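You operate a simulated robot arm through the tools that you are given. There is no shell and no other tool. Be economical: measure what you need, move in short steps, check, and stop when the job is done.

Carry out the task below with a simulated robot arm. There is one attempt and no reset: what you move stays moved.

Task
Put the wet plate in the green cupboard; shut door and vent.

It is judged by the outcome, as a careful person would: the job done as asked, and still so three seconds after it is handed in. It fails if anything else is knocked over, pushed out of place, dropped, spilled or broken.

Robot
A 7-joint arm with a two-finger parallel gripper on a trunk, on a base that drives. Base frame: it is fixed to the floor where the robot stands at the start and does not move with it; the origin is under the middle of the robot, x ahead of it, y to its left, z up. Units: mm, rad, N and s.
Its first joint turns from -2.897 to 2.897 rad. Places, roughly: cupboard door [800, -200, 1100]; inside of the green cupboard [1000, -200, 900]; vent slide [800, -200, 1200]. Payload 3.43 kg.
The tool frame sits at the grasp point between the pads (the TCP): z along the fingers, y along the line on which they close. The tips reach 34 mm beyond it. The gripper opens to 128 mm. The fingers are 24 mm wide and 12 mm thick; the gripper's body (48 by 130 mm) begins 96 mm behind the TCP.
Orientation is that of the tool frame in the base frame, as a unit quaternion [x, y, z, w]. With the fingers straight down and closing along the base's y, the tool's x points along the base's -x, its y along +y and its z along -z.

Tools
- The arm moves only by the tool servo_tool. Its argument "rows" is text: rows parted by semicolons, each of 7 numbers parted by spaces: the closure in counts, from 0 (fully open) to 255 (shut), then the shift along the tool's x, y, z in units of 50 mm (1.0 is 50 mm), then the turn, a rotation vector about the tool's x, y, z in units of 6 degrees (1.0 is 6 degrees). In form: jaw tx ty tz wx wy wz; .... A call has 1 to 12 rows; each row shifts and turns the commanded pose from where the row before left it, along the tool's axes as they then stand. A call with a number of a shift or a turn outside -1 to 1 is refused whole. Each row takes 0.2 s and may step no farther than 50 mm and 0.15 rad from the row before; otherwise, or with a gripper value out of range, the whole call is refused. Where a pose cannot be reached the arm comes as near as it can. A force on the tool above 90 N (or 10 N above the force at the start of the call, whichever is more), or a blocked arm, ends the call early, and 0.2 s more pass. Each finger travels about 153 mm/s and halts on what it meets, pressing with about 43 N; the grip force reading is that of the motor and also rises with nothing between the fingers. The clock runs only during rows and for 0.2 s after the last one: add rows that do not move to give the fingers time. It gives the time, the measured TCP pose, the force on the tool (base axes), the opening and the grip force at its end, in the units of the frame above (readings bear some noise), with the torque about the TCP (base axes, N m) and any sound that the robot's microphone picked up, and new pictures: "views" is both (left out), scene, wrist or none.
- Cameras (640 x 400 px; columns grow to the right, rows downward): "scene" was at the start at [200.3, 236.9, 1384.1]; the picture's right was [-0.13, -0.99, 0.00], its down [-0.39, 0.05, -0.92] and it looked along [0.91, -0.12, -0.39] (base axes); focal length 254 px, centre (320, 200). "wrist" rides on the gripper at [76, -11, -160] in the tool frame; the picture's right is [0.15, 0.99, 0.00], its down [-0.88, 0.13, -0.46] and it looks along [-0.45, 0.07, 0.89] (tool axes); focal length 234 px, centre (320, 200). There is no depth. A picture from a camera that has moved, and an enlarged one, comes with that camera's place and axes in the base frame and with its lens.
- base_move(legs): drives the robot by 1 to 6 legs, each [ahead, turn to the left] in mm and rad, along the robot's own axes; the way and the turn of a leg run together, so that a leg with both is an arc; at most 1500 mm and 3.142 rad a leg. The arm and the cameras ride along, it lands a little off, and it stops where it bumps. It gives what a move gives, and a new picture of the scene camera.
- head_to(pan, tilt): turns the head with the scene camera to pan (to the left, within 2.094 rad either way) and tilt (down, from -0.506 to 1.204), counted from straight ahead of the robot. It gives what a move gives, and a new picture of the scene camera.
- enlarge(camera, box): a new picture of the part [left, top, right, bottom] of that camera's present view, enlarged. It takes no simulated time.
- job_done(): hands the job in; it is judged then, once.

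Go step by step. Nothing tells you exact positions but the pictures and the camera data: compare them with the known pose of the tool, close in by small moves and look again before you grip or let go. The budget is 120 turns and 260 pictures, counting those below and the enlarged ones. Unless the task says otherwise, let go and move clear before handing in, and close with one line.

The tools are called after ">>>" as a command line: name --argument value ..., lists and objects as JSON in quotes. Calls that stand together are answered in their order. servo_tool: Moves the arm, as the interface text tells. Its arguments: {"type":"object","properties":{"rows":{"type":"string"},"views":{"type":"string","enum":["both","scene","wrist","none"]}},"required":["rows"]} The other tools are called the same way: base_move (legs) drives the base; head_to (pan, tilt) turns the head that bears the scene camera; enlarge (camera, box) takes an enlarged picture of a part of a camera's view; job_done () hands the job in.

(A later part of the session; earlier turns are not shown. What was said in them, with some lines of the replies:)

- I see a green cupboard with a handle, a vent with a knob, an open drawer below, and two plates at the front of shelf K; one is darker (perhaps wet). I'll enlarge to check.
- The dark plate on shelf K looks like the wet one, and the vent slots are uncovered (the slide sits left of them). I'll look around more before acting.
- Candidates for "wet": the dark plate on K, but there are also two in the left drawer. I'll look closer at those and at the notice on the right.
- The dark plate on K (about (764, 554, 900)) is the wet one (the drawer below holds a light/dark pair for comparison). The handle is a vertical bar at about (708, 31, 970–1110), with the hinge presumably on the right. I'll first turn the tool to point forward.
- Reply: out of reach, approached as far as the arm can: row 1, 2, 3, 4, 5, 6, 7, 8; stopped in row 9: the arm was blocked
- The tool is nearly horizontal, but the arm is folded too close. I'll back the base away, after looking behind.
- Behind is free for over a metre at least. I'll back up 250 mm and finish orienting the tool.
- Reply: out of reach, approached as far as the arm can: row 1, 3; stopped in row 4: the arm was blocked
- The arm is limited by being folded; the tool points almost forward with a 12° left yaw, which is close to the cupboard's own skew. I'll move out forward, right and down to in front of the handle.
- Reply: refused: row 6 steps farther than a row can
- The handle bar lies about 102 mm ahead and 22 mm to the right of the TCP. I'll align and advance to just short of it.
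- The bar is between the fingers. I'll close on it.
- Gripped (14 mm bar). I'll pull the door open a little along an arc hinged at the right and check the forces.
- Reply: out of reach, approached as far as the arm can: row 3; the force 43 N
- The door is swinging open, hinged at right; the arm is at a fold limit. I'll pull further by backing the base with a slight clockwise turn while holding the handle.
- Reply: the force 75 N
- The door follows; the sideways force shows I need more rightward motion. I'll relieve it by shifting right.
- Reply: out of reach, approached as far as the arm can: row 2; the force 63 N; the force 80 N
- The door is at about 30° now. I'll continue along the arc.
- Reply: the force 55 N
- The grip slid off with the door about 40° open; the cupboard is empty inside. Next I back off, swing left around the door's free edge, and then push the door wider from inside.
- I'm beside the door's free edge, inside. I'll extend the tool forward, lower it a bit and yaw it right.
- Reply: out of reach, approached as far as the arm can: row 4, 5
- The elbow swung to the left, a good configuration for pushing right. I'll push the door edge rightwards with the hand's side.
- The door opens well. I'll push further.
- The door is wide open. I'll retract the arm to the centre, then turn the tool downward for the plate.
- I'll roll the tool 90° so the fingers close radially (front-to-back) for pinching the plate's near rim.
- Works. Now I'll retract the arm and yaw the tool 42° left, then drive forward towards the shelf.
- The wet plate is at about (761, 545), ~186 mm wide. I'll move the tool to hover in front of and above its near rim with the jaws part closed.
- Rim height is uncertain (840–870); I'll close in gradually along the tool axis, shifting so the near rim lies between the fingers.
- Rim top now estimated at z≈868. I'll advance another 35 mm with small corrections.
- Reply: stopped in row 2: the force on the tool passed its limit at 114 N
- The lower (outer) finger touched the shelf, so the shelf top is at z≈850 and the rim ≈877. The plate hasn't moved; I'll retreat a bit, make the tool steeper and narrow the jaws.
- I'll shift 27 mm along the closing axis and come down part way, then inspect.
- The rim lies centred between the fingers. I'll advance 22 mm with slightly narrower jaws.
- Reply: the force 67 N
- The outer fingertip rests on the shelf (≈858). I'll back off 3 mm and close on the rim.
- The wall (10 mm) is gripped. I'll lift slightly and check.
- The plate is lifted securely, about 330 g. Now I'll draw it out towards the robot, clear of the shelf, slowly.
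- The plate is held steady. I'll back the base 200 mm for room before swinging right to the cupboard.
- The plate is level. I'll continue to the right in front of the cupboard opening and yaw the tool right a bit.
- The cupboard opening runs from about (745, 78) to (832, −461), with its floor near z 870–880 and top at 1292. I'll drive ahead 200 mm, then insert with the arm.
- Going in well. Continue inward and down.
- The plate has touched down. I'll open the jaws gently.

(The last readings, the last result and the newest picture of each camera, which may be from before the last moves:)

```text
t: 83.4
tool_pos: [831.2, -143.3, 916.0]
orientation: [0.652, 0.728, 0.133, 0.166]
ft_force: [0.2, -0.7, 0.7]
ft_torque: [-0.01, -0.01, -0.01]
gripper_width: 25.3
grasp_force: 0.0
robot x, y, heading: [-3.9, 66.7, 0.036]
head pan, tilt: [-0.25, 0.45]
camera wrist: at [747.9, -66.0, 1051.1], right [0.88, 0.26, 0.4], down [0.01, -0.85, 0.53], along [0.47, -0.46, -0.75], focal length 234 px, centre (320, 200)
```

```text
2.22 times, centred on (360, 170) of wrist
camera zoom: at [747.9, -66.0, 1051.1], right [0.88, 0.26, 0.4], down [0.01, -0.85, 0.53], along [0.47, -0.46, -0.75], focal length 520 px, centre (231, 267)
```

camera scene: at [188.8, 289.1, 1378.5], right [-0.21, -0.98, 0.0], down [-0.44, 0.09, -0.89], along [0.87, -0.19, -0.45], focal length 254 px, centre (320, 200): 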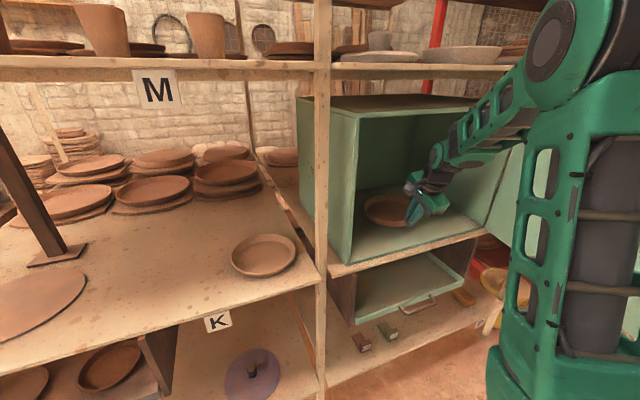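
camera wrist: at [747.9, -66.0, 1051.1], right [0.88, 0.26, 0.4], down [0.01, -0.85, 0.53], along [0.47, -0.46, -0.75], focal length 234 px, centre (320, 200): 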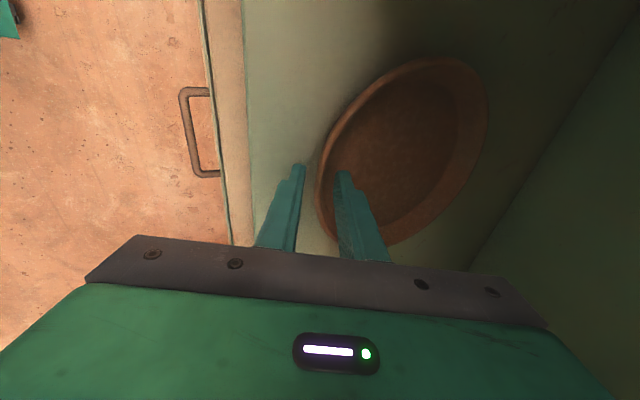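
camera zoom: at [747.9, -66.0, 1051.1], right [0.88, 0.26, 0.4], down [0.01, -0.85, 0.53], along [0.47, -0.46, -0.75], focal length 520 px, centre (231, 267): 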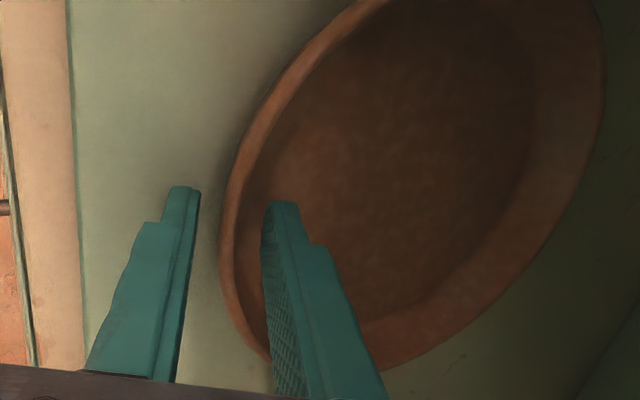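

Released cleanly, well inside. I'll withdraw along the tool axis and out.

>>> servo_tool --rows "205 0 0 -0.4 0 0 0;205 0 0 -0.6 0 0 0;205 0 -0.5 -0.5 0 0 0;205 0 -0.6 -0.4 0 0 0;205 0 -0.7 -0.35 0 0 0;205 0 -0.7 -0.35 0 0 0;205 0 -0.7 -0.3 0 0 0;205 0 -0.7 -0.3 0 0 0;205 0 0 0 0 0 0" --views "scene"

>>> enlarge --camera "scene" --box '[300, 90, 540, 280]'

```text
t: 85.4
tool_pos: [586.4, -164.2, 980.1]
orientation: [0.651, 0.728, 0.133, 0.166]
ft_force: [-0.4, 0.3, 0.3]
ft_torque: [0.01, 0.02, -0.01]
gripper_width: 25.0
grasp_force: 0.1
robot x, y, heading: [-1.1, 68.3, 0.037]
head pan, tilt: [-0.25, 0.45]
camera scene: at [188.7, 289.1, 1378.5], right [-0.21, -0.98, 0.0], down [-0.44, 0.09, -0.89], along [0.87, -0.19, -0.45], focal length 254 px, centre (320, 200)
```

scene: 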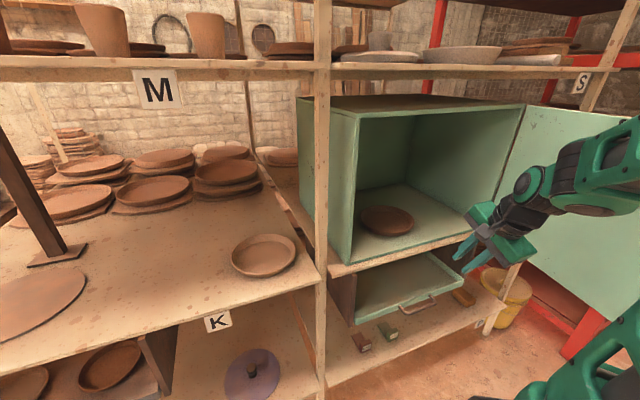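

```text
2.11 times, centred on (420, 185) of scene
camera zoom: at [188.7, 289.1, 1378.5], right [-0.21, -0.98, 0.0], down [-0.44, 0.09, -0.89], along [0.87, -0.19, -0.45], focal length 534 px, centre (110, 232)
```

zoom: 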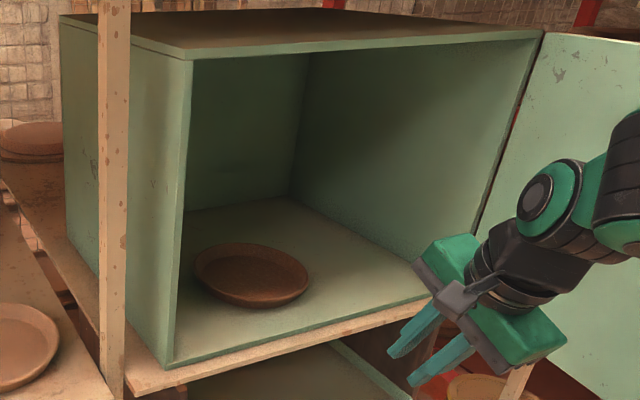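

The plate sits in the cupboard. Next: close the door; I look at where it stands.

>>> base_move --legs '[[-350, 0]]'

>>> head_to --pan -0.55 --tilt 0.45

```text
t: 87.7
tool_pos: [238.2, -176.5, 980.3]
orientation: [0.652, 0.728, 0.134, 0.167]
ft_force: [0.2, 0.2, -0.4]
ft_torque: [-0.02, -0.01, -0.01]
gripper_width: 25.1
grasp_force: 0.0
robot x, y, heading: [-349.1, 52.7, 0.039]
head pan, tilt: [-0.25, 0.45]
camera scene: at [-159.2, 276.2, 1378.5], right [-0.21, -0.98, 0.0], down [-0.44, 0.09, -0.89], along [0.87, -0.19, -0.45], focal length 254 px, centre (320, 200)
```

scene: 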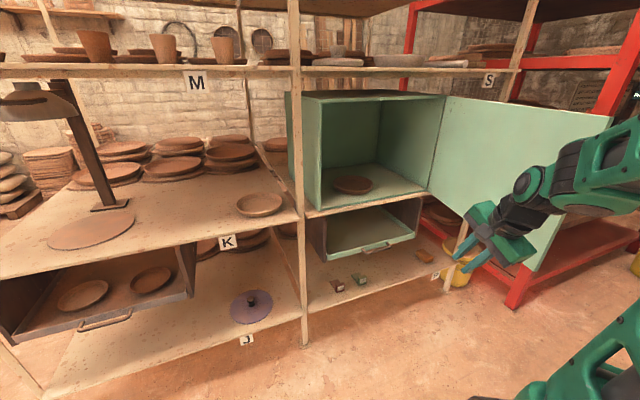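

```text
t: 88.5
tool_pos: [227.1, -175.0, 986.6]
orientation: [0.651, 0.727, 0.138, 0.17]
ft_force: [-0.4, -0.2, 0.8]
ft_torque: [-0.03, -0.01, -0.02]
gripper_width: 25.2
grasp_force: 0.0
robot x, y, heading: [-350.7, 59.5, 0.036]
head pan, tilt: [-0.55, 0.45]
camera scene: at [-168.8, 250.6, 1378.6], right [-0.49, -0.87, 0.01], down [-0.39, 0.21, -0.9], along [0.78, -0.44, -0.45], focal length 254 px, centre (320, 200)
```

scene: 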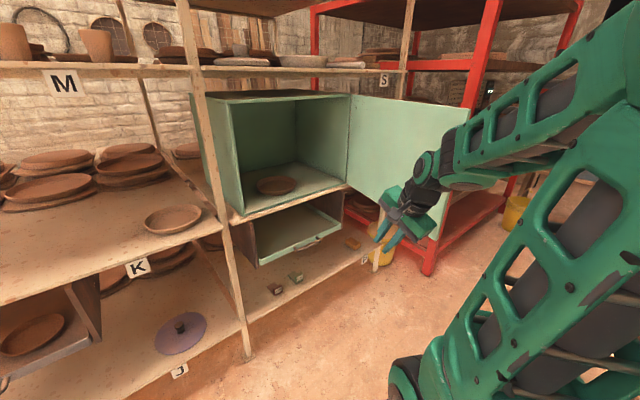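

The door stands about 90° open, its edge near (285, −490). I'll roll the tool 180° so the wrist camera is away from the door, then go round its free edge to push it shut from outside.

>>> servo_tool --rows "255 0 0 0 0 0 -1;255 0 0 0 0 0 -1;255 0 0 0 0 0 -1;255 0 0 0 0 0 -1;255 0 0 0 0 0 -1;255 0 0 0 0 0 -1;255 0 0 0 0 0 -1;255 0 0 0 0 0 -1;255 0 0 0 0 0 -1;255 0 0 0 0 0 -1;255 0 0 0 0 0 -1;255 0 0 0 0 0 -1" --views "none"

>>> servo_tool --rows "255 0 0 0 0 0 -1;255 0 0 0 0 0 -1;255 0 0 0 0 0 -1;255 0 0 0 0 0 -1;255 0 0 0 0 0 -1;255 0 0 0 0 0 -1;255 0 0 0 0 0 -1;255 0 0 0 0 0 -1;255 0 0 0 0 0 -1;255 0 0 0 0 0 -1;255 0 0 0 0 0 -1;255 0 0 0 0 0 -1" --views "none"

>>> servo_tool --rows "255 0 0 0 0 0 -1;255 0 0 0 0 0 -1;255 0 0 0 0 0 -1;255 0 0 0 0 0 -1;255 0 0 0 0 0 -1;255 0 0 0 0 0 -1;255 0 0 0 0 0 0" --views "scene"

```text
t: 91.1
tool_pos: [227.4, -175.7, 987.2]
orientation: [0.098, 0.971, 0.012, 0.219]
ft_force: [-0.3, 0.1, 0.2]
ft_torque: [0.0, 0.03, -0.02]
gripper_width: 0.2
grasp_force: 33.3
robot x, y, heading: [-349.4, 52.6, 0.035]
head pan, tilt: [-0.55, 0.45]
```

```text
t: 93.7
tool_pos: [226.7, -175.6, 987.2]
orientation: [-0.491, 0.843, -0.119, 0.184]
ft_force: [-0.7, -0.4, 0.0]
ft_torque: [0.01, 0.0, -0.02]
gripper_width: 0.1
grasp_force: 32.3
robot x, y, heading: [-349.0, 56.4, 0.036]
head pan, tilt: [-0.55, 0.45]
```

```text
t: 95.3
tool_pos: [227.7, -175.2, 987.6]
orientation: [0.727, -0.651, 0.17, -0.138]
ft_force: [-0.6, 0.1, -0.4]
ft_torque: [-0.02, 0.0, -0.01]
gripper_width: 0.0
grasp_force: 33.3
robot x, y, heading: [-349.3, 55.6, 0.038]
head pan, tilt: [-0.55, 0.45]
camera scene: at [-168.9, 250.5, 1378.6], right [-0.49, -0.87, 0.01], down [-0.39, 0.21, -0.9], along [0.78, -0.44, -0.45], focal length 254 px, centre (320, 200)
```

scene: 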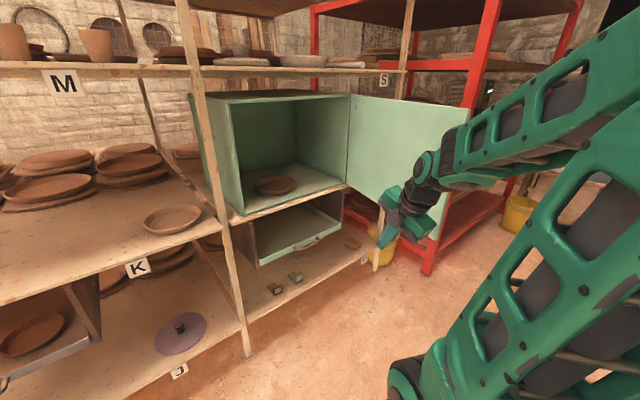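

>>> base_move --legs '[[0, -0.66], [320, 0]]'

>>> head_to --pan 0.1 --tilt 0.5

```text
t: 99.4
tool_pos: [221.1, -666.2, 985.8]
orientation: [-0.476, 0.852, -0.205, 0.075]
ft_force: [0.0, 0.5, 0.4]
ft_torque: [0.05, -0.01, 0.02]
gripper_width: 0.0
grasp_force: 32.4
robot x, y, heading: [-91.2, -132.7, -0.623]
head pan, tilt: [-0.55, 0.45]
camera scene: at [168.2, -87.3, 1378.6], right [-0.92, -0.39, 0.01], down [-0.18, 0.41, -0.9], along [0.35, -0.83, -0.45], focal length 254 px, centre (320, 200)
```

scene: 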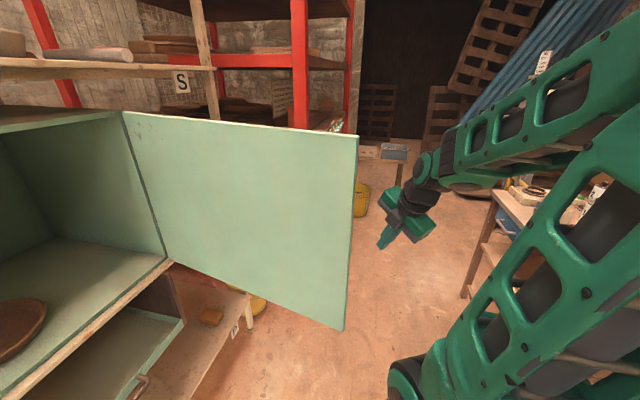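

```text
t: 100.4
tool_pos: [211.5, -659.2, 994.2]
orientation: [-0.476, 0.85, -0.211, 0.079]
ft_force: [-0.1, -0.3, -0.4]
ft_torque: [-0.02, -0.02, 0.01]
gripper_width: 0.1
grasp_force: 33.2
robot x, y, heading: [-92.6, -133.9, -0.624]
head pan, tilt: [0.099, 0.499]
camera scene: at [211.2, -48.0, 1374.0], right [-0.5, -0.87, 0.0], down [-0.42, 0.25, -0.87], along [0.76, -0.43, -0.49], focal length 254 px, centre (320, 200)
```

scene: 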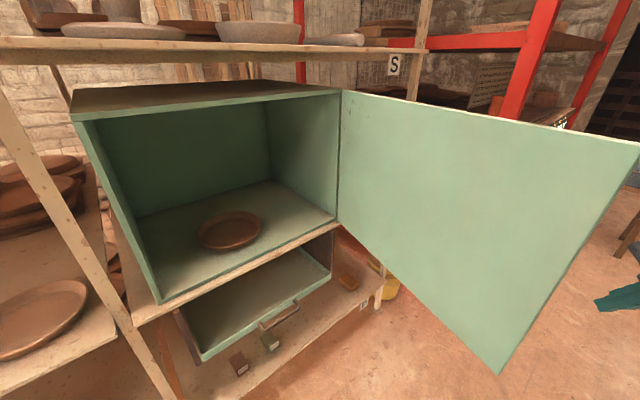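

Door edge at about (267, −462), hinge (826, −468). I'll bring the tool just outside the free edge and sweep left to begin closing.

>>> servo_tool --rows "255 -0.5 -0.12 0.27 0 0 0;255 -0.5 -0.12 0.27 0 0 0;255 -0.5 -0.12 0.27 0 0 0;255 -0.5 -0.12 0.27 0 0 0;255 -0.63 0.34 -0.21 0 0 0;255 -0.63 0.34 -0.21 0 0 0;255 -0.63 0.34 -0.21 0 0 0;255 0 0 0 0 0 0" --views "both"

```text
t: 102.2
tool_pos: [334.0, -518.0, 990.7]
orientation: [-0.476, 0.851, -0.209, 0.078]
ft_force: [0.3, 0.4, 0.7]
ft_torque: [0.05, 0.05, -0.02]
gripper_width: 0.0
grasp_force: 33.0
out of reach, approached as far as the arm can: row 5, 6, 7
robot x, y, heading: [-92.7, -130.0, -0.621]
head pan, tilt: [0.099, 0.499]
camera scene: at [211.2, -47.9, 1374.0], right [-0.5, -0.87, 0.0], down [-0.43, 0.24, -0.87], along [0.76, -0.43, -0.49], focal length 254 px, centre (320, 200)
camera wrist: at [249.8, -541.8, 1144.3], right [-0.85, 0.33, -0.42], down [0.22, 0.93, 0.29], along [0.48, 0.16, -0.86], focal length 234 px, centre (320, 200)
```

scene: 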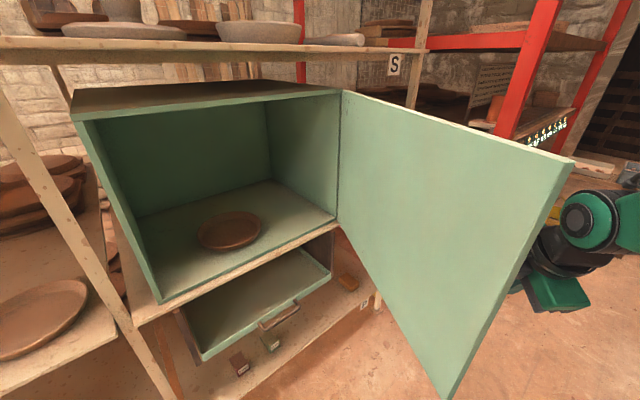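
wrist: 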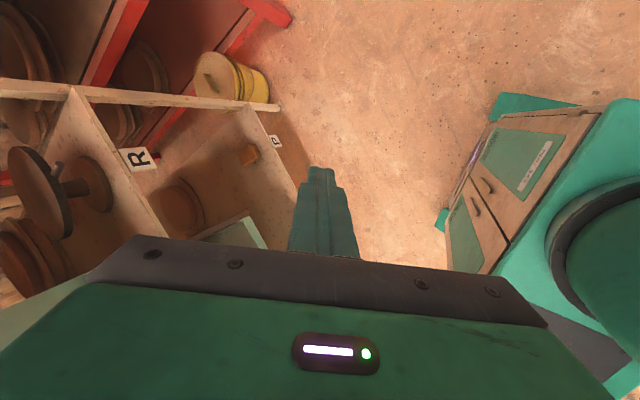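

The door is swinging closed. I'll sweep further by turning the base left.

>>> base_move --legs '[[0, 0.4]]'

```text
t: 104.0
tool_pos: [454.4, -315.5, 989.7]
orientation: [-0.64, 0.735, -0.19, 0.118]
ft_force: [0.7, 0.6, -0.9]
ft_torque: [0.01, -0.03, -0.01]
gripper_width: 0.0
grasp_force: 33.4
robot x, y, heading: [-94.3, -132.5, -0.209]
head pan, tilt: [0.099, 0.499]
camera scene: at [152.7, 63.2, 1374.0], right [-0.11, -0.99, 0.0], down [-0.49, 0.05, -0.87], along [0.87, -0.09, -0.49], focal length 254 px, centre (320, 200)
```

scene: 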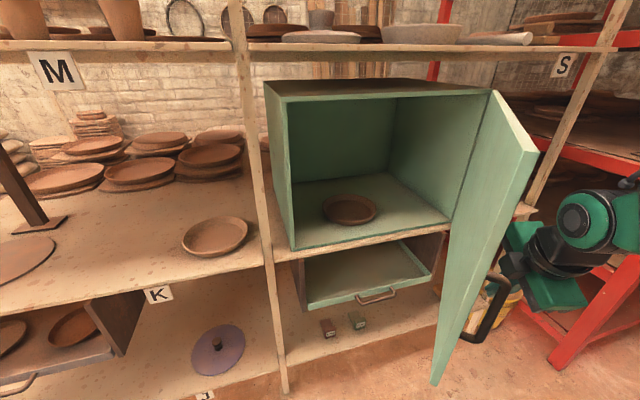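

>>> base_move --legs '[[70, 0.35]]'

```text
t: 105.6
tool_pos: [540.3, -120.1, 999.3]
orientation: [0.757, -0.613, 0.168, -0.151]
ft_force: [0.3, 0.0, 1.1]
ft_torque: [0.01, 0.0, 0.02]
gripper_width: 0.0
grasp_force: 33.3
robot x, y, heading: [-26.4, -138.3, 0.135]
head pan, tilt: [0.099, 0.499]
camera scene: at [141.3, 128.7, 1374.0], right [0.23, -0.97, 0.0], down [-0.48, -0.11, -0.87], along [0.85, 0.2, -0.49], focal length 254 px, centre (320, 200)
```

scene: 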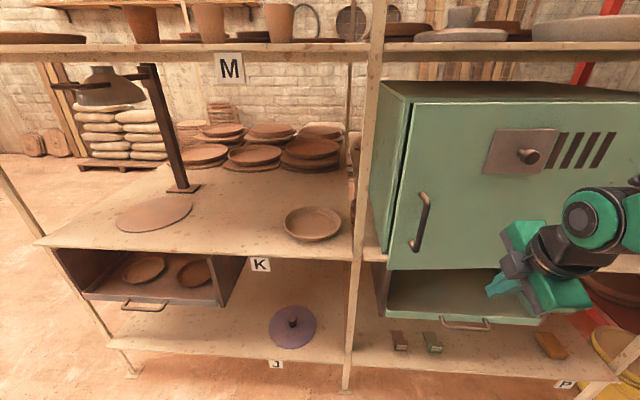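

>>> enlarge --camera "scene" --box '[350, 80, 640, 290]'

```text
1.90 times, centred on (495, 185) of scene
camera zoom: at [141.3, 128.7, 1374.0], right [0.23, -0.97, 0.0], down [-0.48, -0.11, -0.87], along [0.85, 0.2, -0.49], focal length 483 px, centre (-13, 229)
```

zoom: 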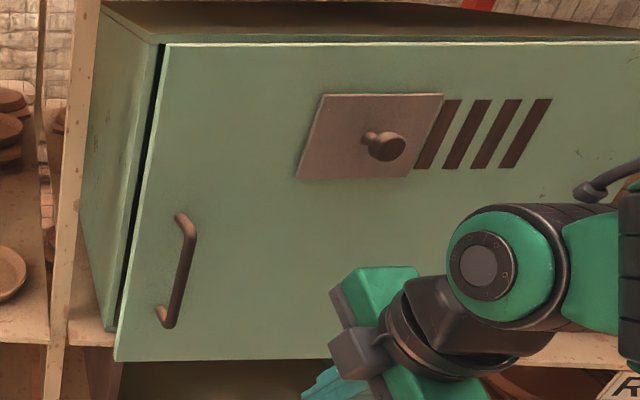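

The door is nearly shut with a small gap. I'll move beside the handle and push it in with the closed fingertips.

>>> servo_tool --rows "255 -0.16 -0.55 0.27 0 0 0;255 -0.16 -0.55 0.27 0 0 0;255 -0.16 -0.55 0.27 0 0 0;255 -0.16 -0.55 0.27 0 0 0;255 -0.16 -0.55 0.27 0 0 0;255 0 0 0 0 0 0" --views "scene"

```text
t: 107.0
tool_pos: [672.5, -52.6, 1003.9]
orientation: [0.756, -0.613, 0.171, -0.156]
ft_force: [-0.2, 0.5, 0.0]
ft_torque: [-0.01, -0.04, -0.03]
gripper_width: 0.1
grasp_force: 33.5
robot x, y, heading: [-23.8, -140.4, 0.142]
head pan, tilt: [0.099, 0.499]
camera scene: at [141.5, 128.8, 1374.0], right [0.23, -0.97, 0.0], down [-0.48, -0.11, -0.87], along [0.85, 0.2, -0.49], focal length 254 px, centre (320, 200)
```

scene: 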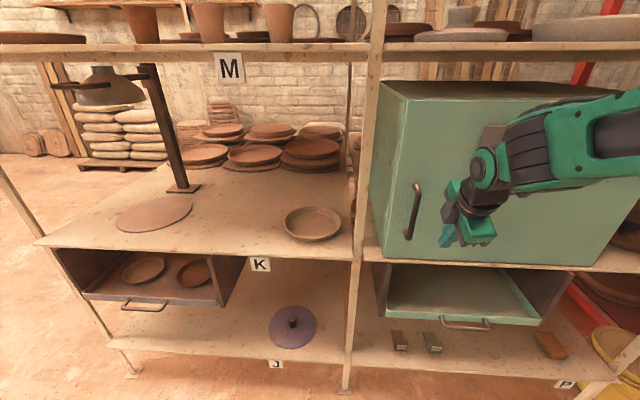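

>>> servo_tool --rows "255 0.06 -0.26 0.13 0 0 0;255 0.06 -0.26 0.13 0 0 0;255 0.06 -0.26 0.13 0 0 0;255 0 0 0 0 0 0" --views "none"

>>> servo_tool --rows "255 0.06 -0.26 0.13 0 0 0;255 0.06 -0.26 0.13 0 0 0;255 0 0 0 0 0 0" --views "none"

>>> enlarge --camera "scene" --box '[350, 80, 640, 290]'

```text
t: 108.0
tool_pos: [715.5, -55.2, 1004.6]
orientation: [0.756, -0.612, 0.172, -0.155]
ft_force: [0.4, 0.9, -0.1]
ft_torque: [0.01, 0.0, 0.0]
gripper_width: 0.0
grasp_force: 32.6
robot x, y, heading: [-24.2, -138.4, 0.137]
head pan, tilt: [0.099, 0.499]
```

```text
t: 108.8
tool_pos: [732.4, -54.3, 1005.1]
orientation: [0.759, -0.611, 0.167, -0.15]
ft_force: [-70.9, 0.0, -5.3]
ft_torque: [0.03, 2.0, -0.57]
gripper_width: 0.1
grasp_force: 33.2
robot x, y, heading: [-27.4, -141.3, 0.136]
head pan, tilt: [0.099, 0.499]
```

```text
1.90 times, centred on (495, 185) of scene
camera zoom: at [119.4, 126.2, 1376.8], right [0.23, -0.97, 0.0], down [-0.46, -0.11, -0.88], along [0.85, 0.21, -0.48], focal length 483 px, centre (-13, 229)
```

zoom: 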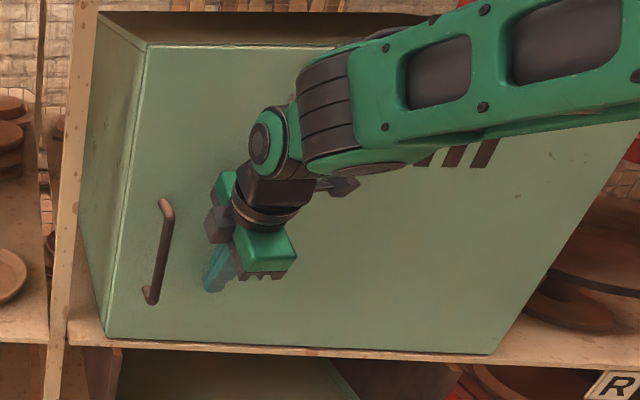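

The door is shut (70 N against the stop). I'll back off and look at the vent.

>>> servo_tool --rows "255 0 0.4 -0.2 0 0 0;255 0 0.6 -0.3 0 0 0;255 0 0.8 -0.4 0 0 0;255 0 0.8 -0.4 0 0 0;255 0 0 0 0 0 0" --views "scene"

>>> enlarge --camera "scene" --box '[350, 80, 640, 290]'

```text
t: 110.0
tool_pos: [604.4, -81.3, 1007.8]
orientation: [0.756, -0.612, 0.172, -0.156]
ft_force: [0.7, -0.9, 0.3]
ft_torque: [0.01, -0.03, 0.01]
gripper_width: 0.0
grasp_force: 32.9
robot x, y, heading: [-24.9, -142.1, 0.133]
head pan, tilt: [0.099, 0.499]
camera scene: at [141.6, 128.8, 1374.0], right [0.23, -0.97, 0.0], down [-0.48, -0.11, -0.87], along [0.85, 0.2, -0.49], focal length 254 px, centre (320, 200)
```

scene: 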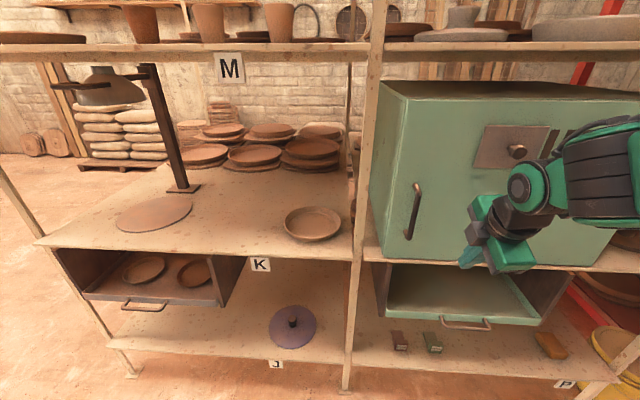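

```text
1.90 times, centred on (495, 185) of scene
camera zoom: at [141.6, 128.8, 1374.0], right [0.23, -0.97, 0.0], down [-0.48, -0.11, -0.87], along [0.85, 0.2, -0.49], focal length 483 px, centre (-13, 229)
```

zoom: 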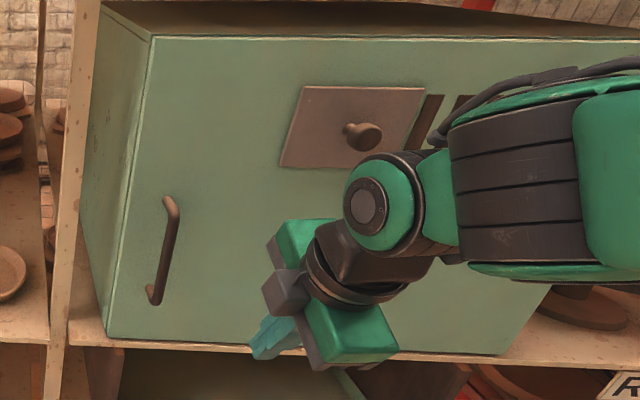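

The door is flush. The vent knob is at about (737–780, −160, 1196); the slide must go right over the slots. I'll back off 200 mm and point the tool forward.

>>> base_move --legs '[[-200, 0]]'

>>> servo_tool --rows "255 0 0 0 1 0 0;255 0 0 0 1 0 0;255 0 0 0.2 1 0 0;255 0 -0.3 0.4 1 0 0;255 0 -0.4 0.5 1 0 0;255 0 -0.5 0.6 1 0 0;255 0 -0.6 0.6 1 0 0;255 0 -0.6 0.6 1 0 0;255 0 -0.6 0.6 1 0 0;255 0 -0.6 0.6 1 0 0;255 0 0 0 0 0 0" --views "both"

```text
t: 111.6
tool_pos: [405.9, -109.6, 1007.1]
orientation: [0.755, -0.613, 0.172, -0.155]
ft_force: [0.1, 0.4, -0.3]
ft_torque: [0.0, -0.03, 0.03]
gripper_width: 0.0
grasp_force: 33.0
robot x, y, heading: [-227.2, -168.1, 0.135]
head pan, tilt: [0.099, 0.499]
camera scene: at [-58.8, 101.3, 1374.0], right [0.23, -0.97, 0.0], down [-0.48, -0.11, -0.87], along [0.85, 0.2, -0.49], focal length 254 px, centre (320, 200)
```

scene: 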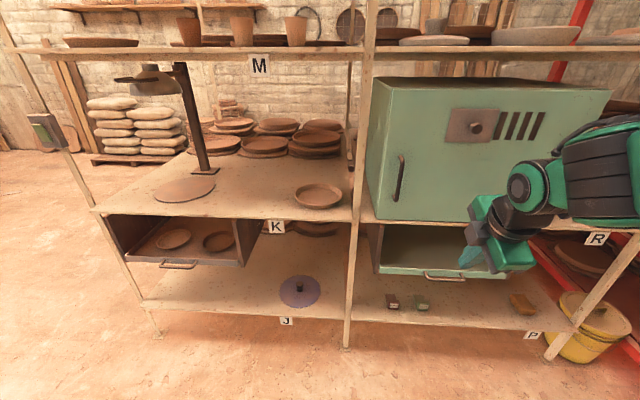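

```text
t: 114.0
tool_pos: [666.8, -49.7, 1120.2]
orientation: [0.574, -0.441, 0.459, -0.516]
ft_force: [0.6, -0.5, 0.1]
ft_torque: [-0.02, -0.03, 0.01]
gripper_width: 0.0
grasp_force: 33.3
out of reach, approached as far as the arm can: row 2, 3, 4
robot x, y, heading: [-224.0, -170.1, 0.138]
head pan, tilt: [0.099, 0.499]
camera scene: at [-58.6, 101.3, 1374.0], right [0.23, -0.97, 0.0], down [-0.48, -0.11, -0.87], along [0.85, 0.2, -0.49], focal length 254 px, centre (320, 200)
camera wrist: at [525.5, -152.3, 1143.7], right [0.0, -0.22, -0.98], down [-0.62, 0.77, -0.17], along [0.79, 0.6, -0.14], focal length 234 px, centre (320, 200)
```

scene: 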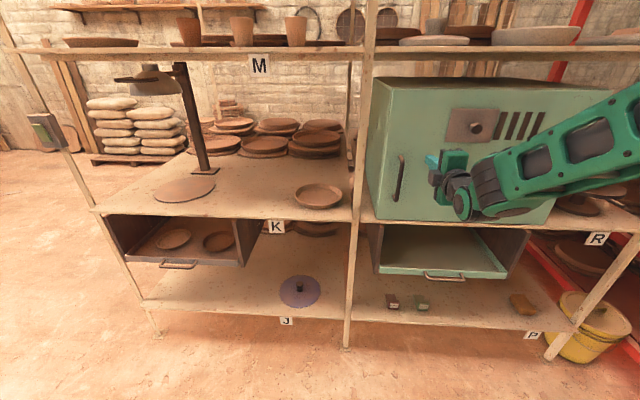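
wrist: 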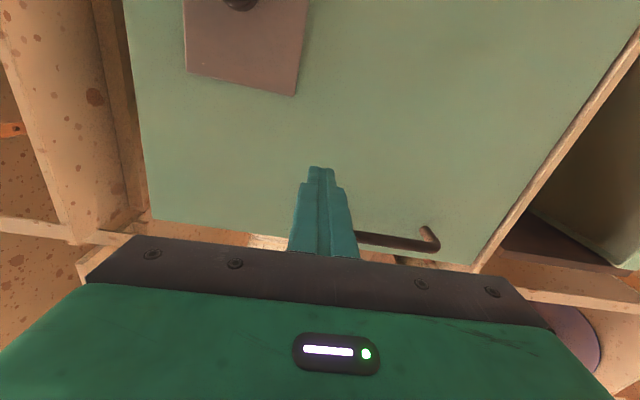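

>>> servo_tool --rows "255 0.42 -0.49 0.05 0 0 0;255 0.42 -0.49 0.05 0 0 0;255 0.42 -0.49 0.05 0 0 0;255 0 0 0 0 0 0" --views "both"

>>> enlarge --camera "scene" --box '[380, 70, 600, 220]'

```text
t: 115.0
tool_pos: [688.2, -105.7, 1196.1]
orientation: [0.573, -0.442, 0.459, -0.516]
ft_force: [-0.2, 0.1, -0.7]
ft_torque: [0.0, -0.05, -0.01]
gripper_width: 0.2
grasp_force: 32.9
robot x, y, heading: [-222.2, -169.4, 0.136]
head pan, tilt: [0.099, 0.499]
camera scene: at [-58.6, 101.3, 1374.0], right [0.23, -0.97, 0.0], down [-0.48, -0.11, -0.87], along [0.85, 0.2, -0.49], focal length 254 px, centre (320, 200)
camera wrist: at [547.7, -207.7, 1220.0], right [-0.01, -0.22, -0.98], down [-0.62, 0.77, -0.17], along [0.79, 0.6, -0.14], focal length 234 px, centre (320, 200)
```

scene: 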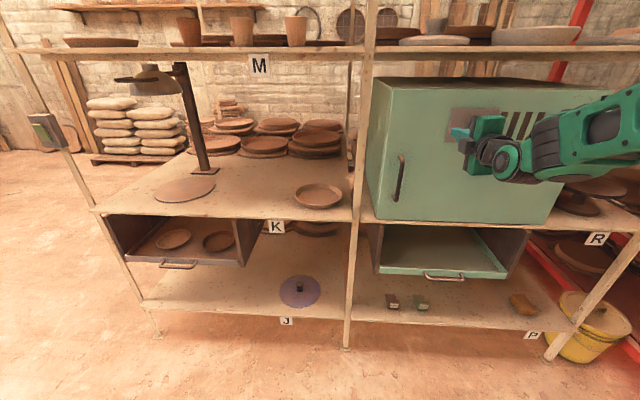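
wrist: 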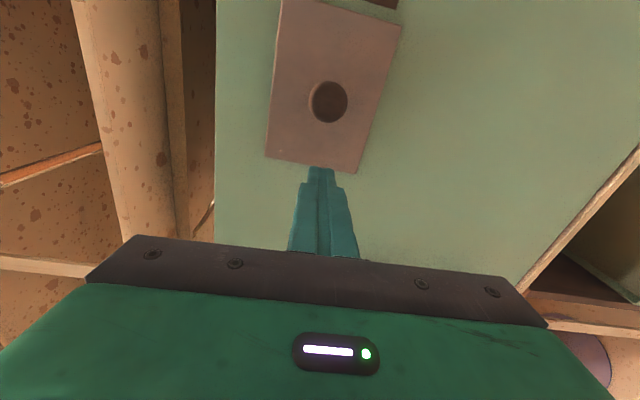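

```text
2.67 times, centred on (490, 145) of scene
camera zoom: at [-58.6, 101.3, 1374.0], right [0.23, -0.97, 0.0], down [-0.48, -0.11, -0.87], along [0.85, 0.2, -0.49], focal length 676 px, centre (-133, 347)
```

zoom: 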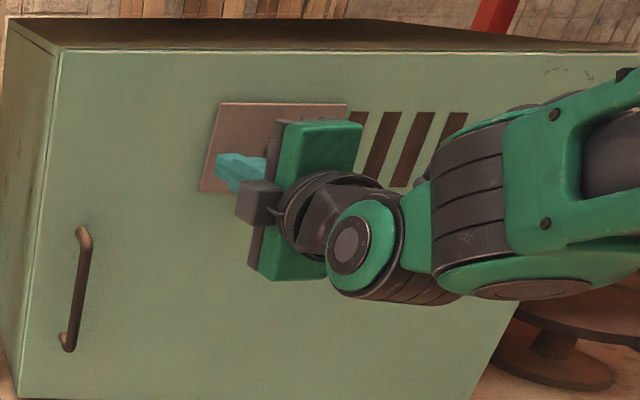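

Knob confirmed at about (740, −160, 1200). I'll advance 35 mm to its left side and push right along the door face.

>>> servo_tool --rows "255 0 -0.06 0.35 0 0 0;255 0 0 0.35 0 0 0;255 0 0 0 0 0 0;255 0.4 0 -0.02 0 0 0;255 0.4 0 -0.02 0 0 0;255 0.4 0 -0.02 0 0 0;255 0 0 0 0 0 0" --views "both"

```text
t: 116.6
tool_pos: [731.8, -158.6, 1198.4]
orientation: [0.574, -0.442, 0.458, -0.515]
ft_force: [-25.6, -4.9, -18.2]
ft_torque: [0.11, 0.56, -0.25]
gripper_width: 0.0
grasp_force: 32.6
robot x, y, heading: [-225.2, -168.1, 0.135]
head pan, tilt: [0.099, 0.499]
camera scene: at [-59.0, 101.1, 1374.1], right [0.23, -0.97, 0.0], down [-0.48, -0.11, -0.87], along [0.85, 0.2, -0.49], focal length 254 px, centre (320, 200)
camera wrist: at [590.7, -260.4, 1223.3], right [-0.01, -0.22, -0.98], down [-0.62, 0.77, -0.17], along [0.79, 0.6, -0.14], focal length 234 px, centre (320, 200)
```

scene: 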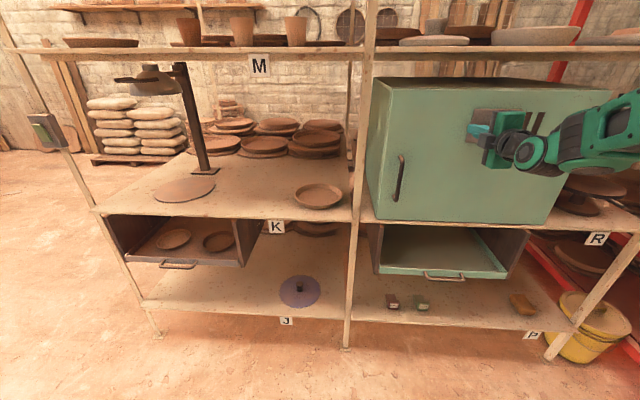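
wrist: 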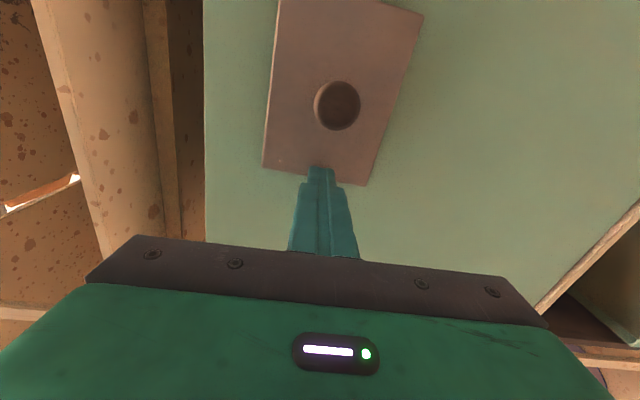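

The slide moves with the finger. I'll ease the inward pressure slightly and continue.

>>> servo_tool --rows "255 0 0 -0.06 0 0 0;255 0.5 0 -0.02 0 0 0;255 0.5 0 -0.02 0 0 0;255 0.5 0 -0.02 0 0 0;255 0 0 0 0 0 0" --views "both"

>>> enlarge --camera "scene" --box '[400, 80, 600, 210]'

```text
t: 117.8
tool_pos: [740.3, -231.1, 1204.9]
orientation: [0.573, -0.442, 0.459, -0.516]
ft_force: [0.6, 0.6, 0.2]
ft_torque: [-0.02, -0.02, 0.03]
gripper_width: 0.1
grasp_force: 33.8
robot x, y, heading: [-226.3, -167.6, 0.14]
head pan, tilt: [0.099, 0.499]
camera scene: at [-58.6, 101.3, 1374.0], right [0.23, -0.97, 0.0], down [-0.48, -0.11, -0.87], along [0.85, 0.2, -0.49], focal length 254 px, centre (320, 200)
camera wrist: at [599.5, -334.1, 1229.3], right [-0.01, -0.22, -0.98], down [-0.62, 0.77, -0.17], along [0.79, 0.6, -0.14], focal length 234 px, centre (320, 200)
```

scene: 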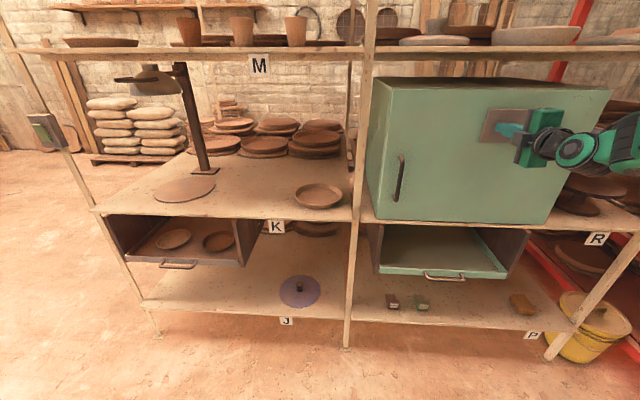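
wrist: 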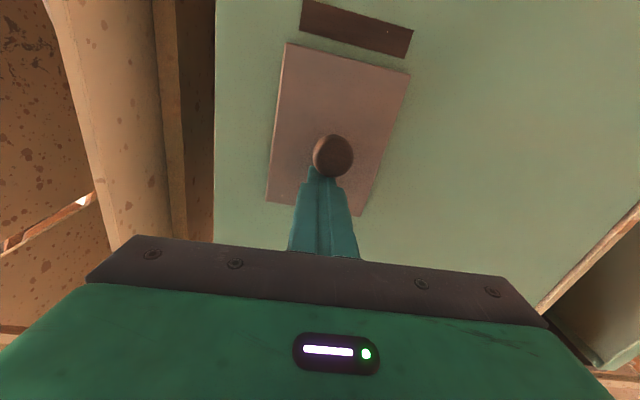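

```text
3.08 times, centred on (500, 145) of scene
camera zoom: at [-58.6, 101.3, 1374.0], right [0.23, -0.97, 0.0], down [-0.48, -0.11, -0.87], along [0.85, 0.2, -0.49], focal length 781 px, centre (-234, 369)
```

zoom: 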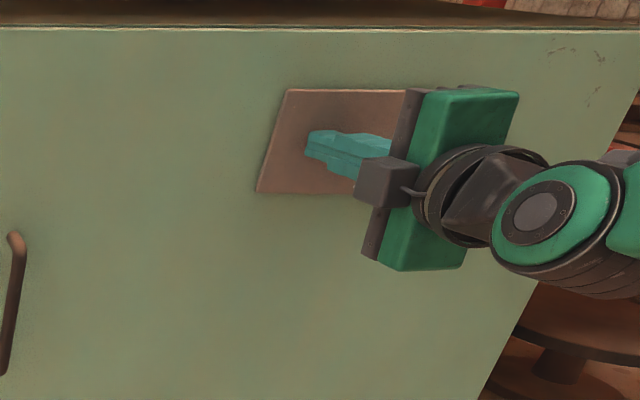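

Only the last slot is uncovered. The finger is now against the knob; continue until it stops.

>>> servo_tool --rows "255 0.4 0.05 -0.02 0 0 0;255 0.4 0 -0.02 0 0 0;255 0 0 0 0 0 0" --views "wrist"

```text
t: 118.6
tool_pos: [746.1, -264.3, 1205.3]
orientation: [0.574, -0.441, 0.455, -0.518]
ft_force: [-8.9, 25.3, -3.6]
ft_torque: [0.09, 0.12, 0.38]
gripper_width: 0.0
grasp_force: 33.1
robot x, y, heading: [-226.1, -166.2, 0.14]
head pan, tilt: [0.099, 0.499]
camera wrist: at [605.5, -370.0, 1230.2], right [-0.01, -0.22, -0.98], down [-0.62, 0.76, -0.17], along [0.78, 0.61, -0.14], focal length 234 px, centre (320, 200)
```

wrist: 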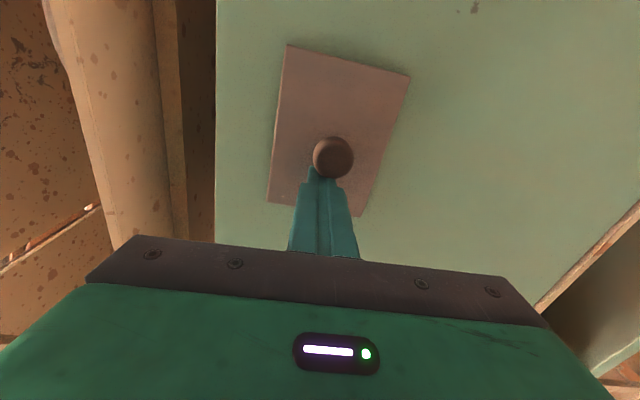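

All slots are covered. One more small push to reach the end stop.

>>> servo_tool --rows "255 0.2 0 -0.01 0 0 0;255 0 0 0 0 0 0" --views "none"

>>> servo_tool --rows "255 -0.4 0 0 0 0 0;255 -0.2 0 -0.5 0 0 0;255 0 0 -0.8 0 0 0;255 0 0 -0.8 0 0 0;255 0 0 -0.6 0 0 0;255 0 0 0 0 0 0" --views "wrist"

>>> base_move --legs '[[-250, 0]]'

>>> enlarge --camera "scene" --box '[340, 60, 600, 240]'

```text
t: 119.2
tool_pos: [747.2, -266.4, 1208.0]
orientation: [0.577, -0.437, 0.451, -0.522]
ft_force: [-31.5, 57.6, -13.7]
ft_torque: [0.28, 0.34, 0.68]
gripper_width: 0.1
grasp_force: 33.3
robot x, y, heading: [-225.0, -170.1, 0.136]
head pan, tilt: [0.099, 0.499]
```

```text
t: 120.6
tool_pos: [610.6, -275.8, 1210.5]
orientation: [0.573, -0.443, 0.458, -0.515]
ft_force: [-0.5, 0.3, -0.8]
ft_torque: [0.01, -0.01, -0.03]
gripper_width: 0.0
grasp_force: 33.2
robot x, y, heading: [-225.6, -171.9, 0.138]
head pan, tilt: [0.099, 0.499]
camera wrist: at [469.5, -378.7, 1234.7], right [-0.01, -0.22, -0.98], down [-0.62, 0.77, -0.17], along [0.79, 0.6, -0.14], focal length 234 px, centre (320, 200)
```

wrist: 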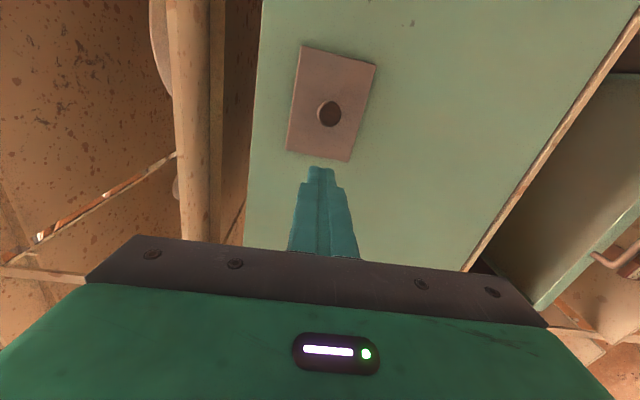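

```text
t: 122.5
tool_pos: [361.1, -312.0, 1211.0]
orientation: [0.573, -0.443, 0.458, -0.515]
ft_force: [0.1, 1.0, 0.6]
ft_torque: [-0.01, -0.02, -0.03]
gripper_width: 0.1
grasp_force: 32.8
robot x, y, heading: [-477.1, -201.5, 0.132]
head pan, tilt: [0.099, 0.499]
camera scene: at [-309.4, 67.0, 1374.0], right [0.23, -0.97, 0.0], down [-0.48, -0.11, -0.87], along [0.85, 0.2, -0.49], focal length 254 px, centre (320, 200)
```

scene: 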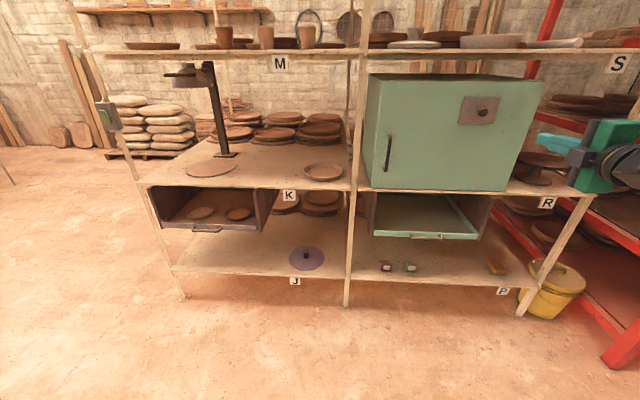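

```text
2.22 times, centred on (470, 150) of scene
camera zoom: at [-309.4, 67.0, 1374.0], right [0.23, -0.97, 0.0], down [-0.48, -0.11, -0.87], along [0.85, 0.2, -0.49], focal length 564 px, centre (-13, 311)
```

zoom: 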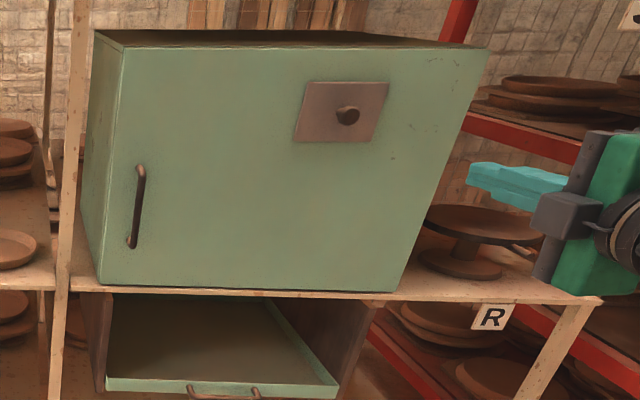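

The door is flush and shut, the vent slide fully covers its slots, and everything else is in place. The arm is clear, so I'm handing in.

>>> job_done

```text
The job is handed in.
```

The wet plate is inside the green cupboard, with the door shut flush and the vent slide pushed to its stop over all the slots. I took the darkest plate on shelf K to be the wet one.
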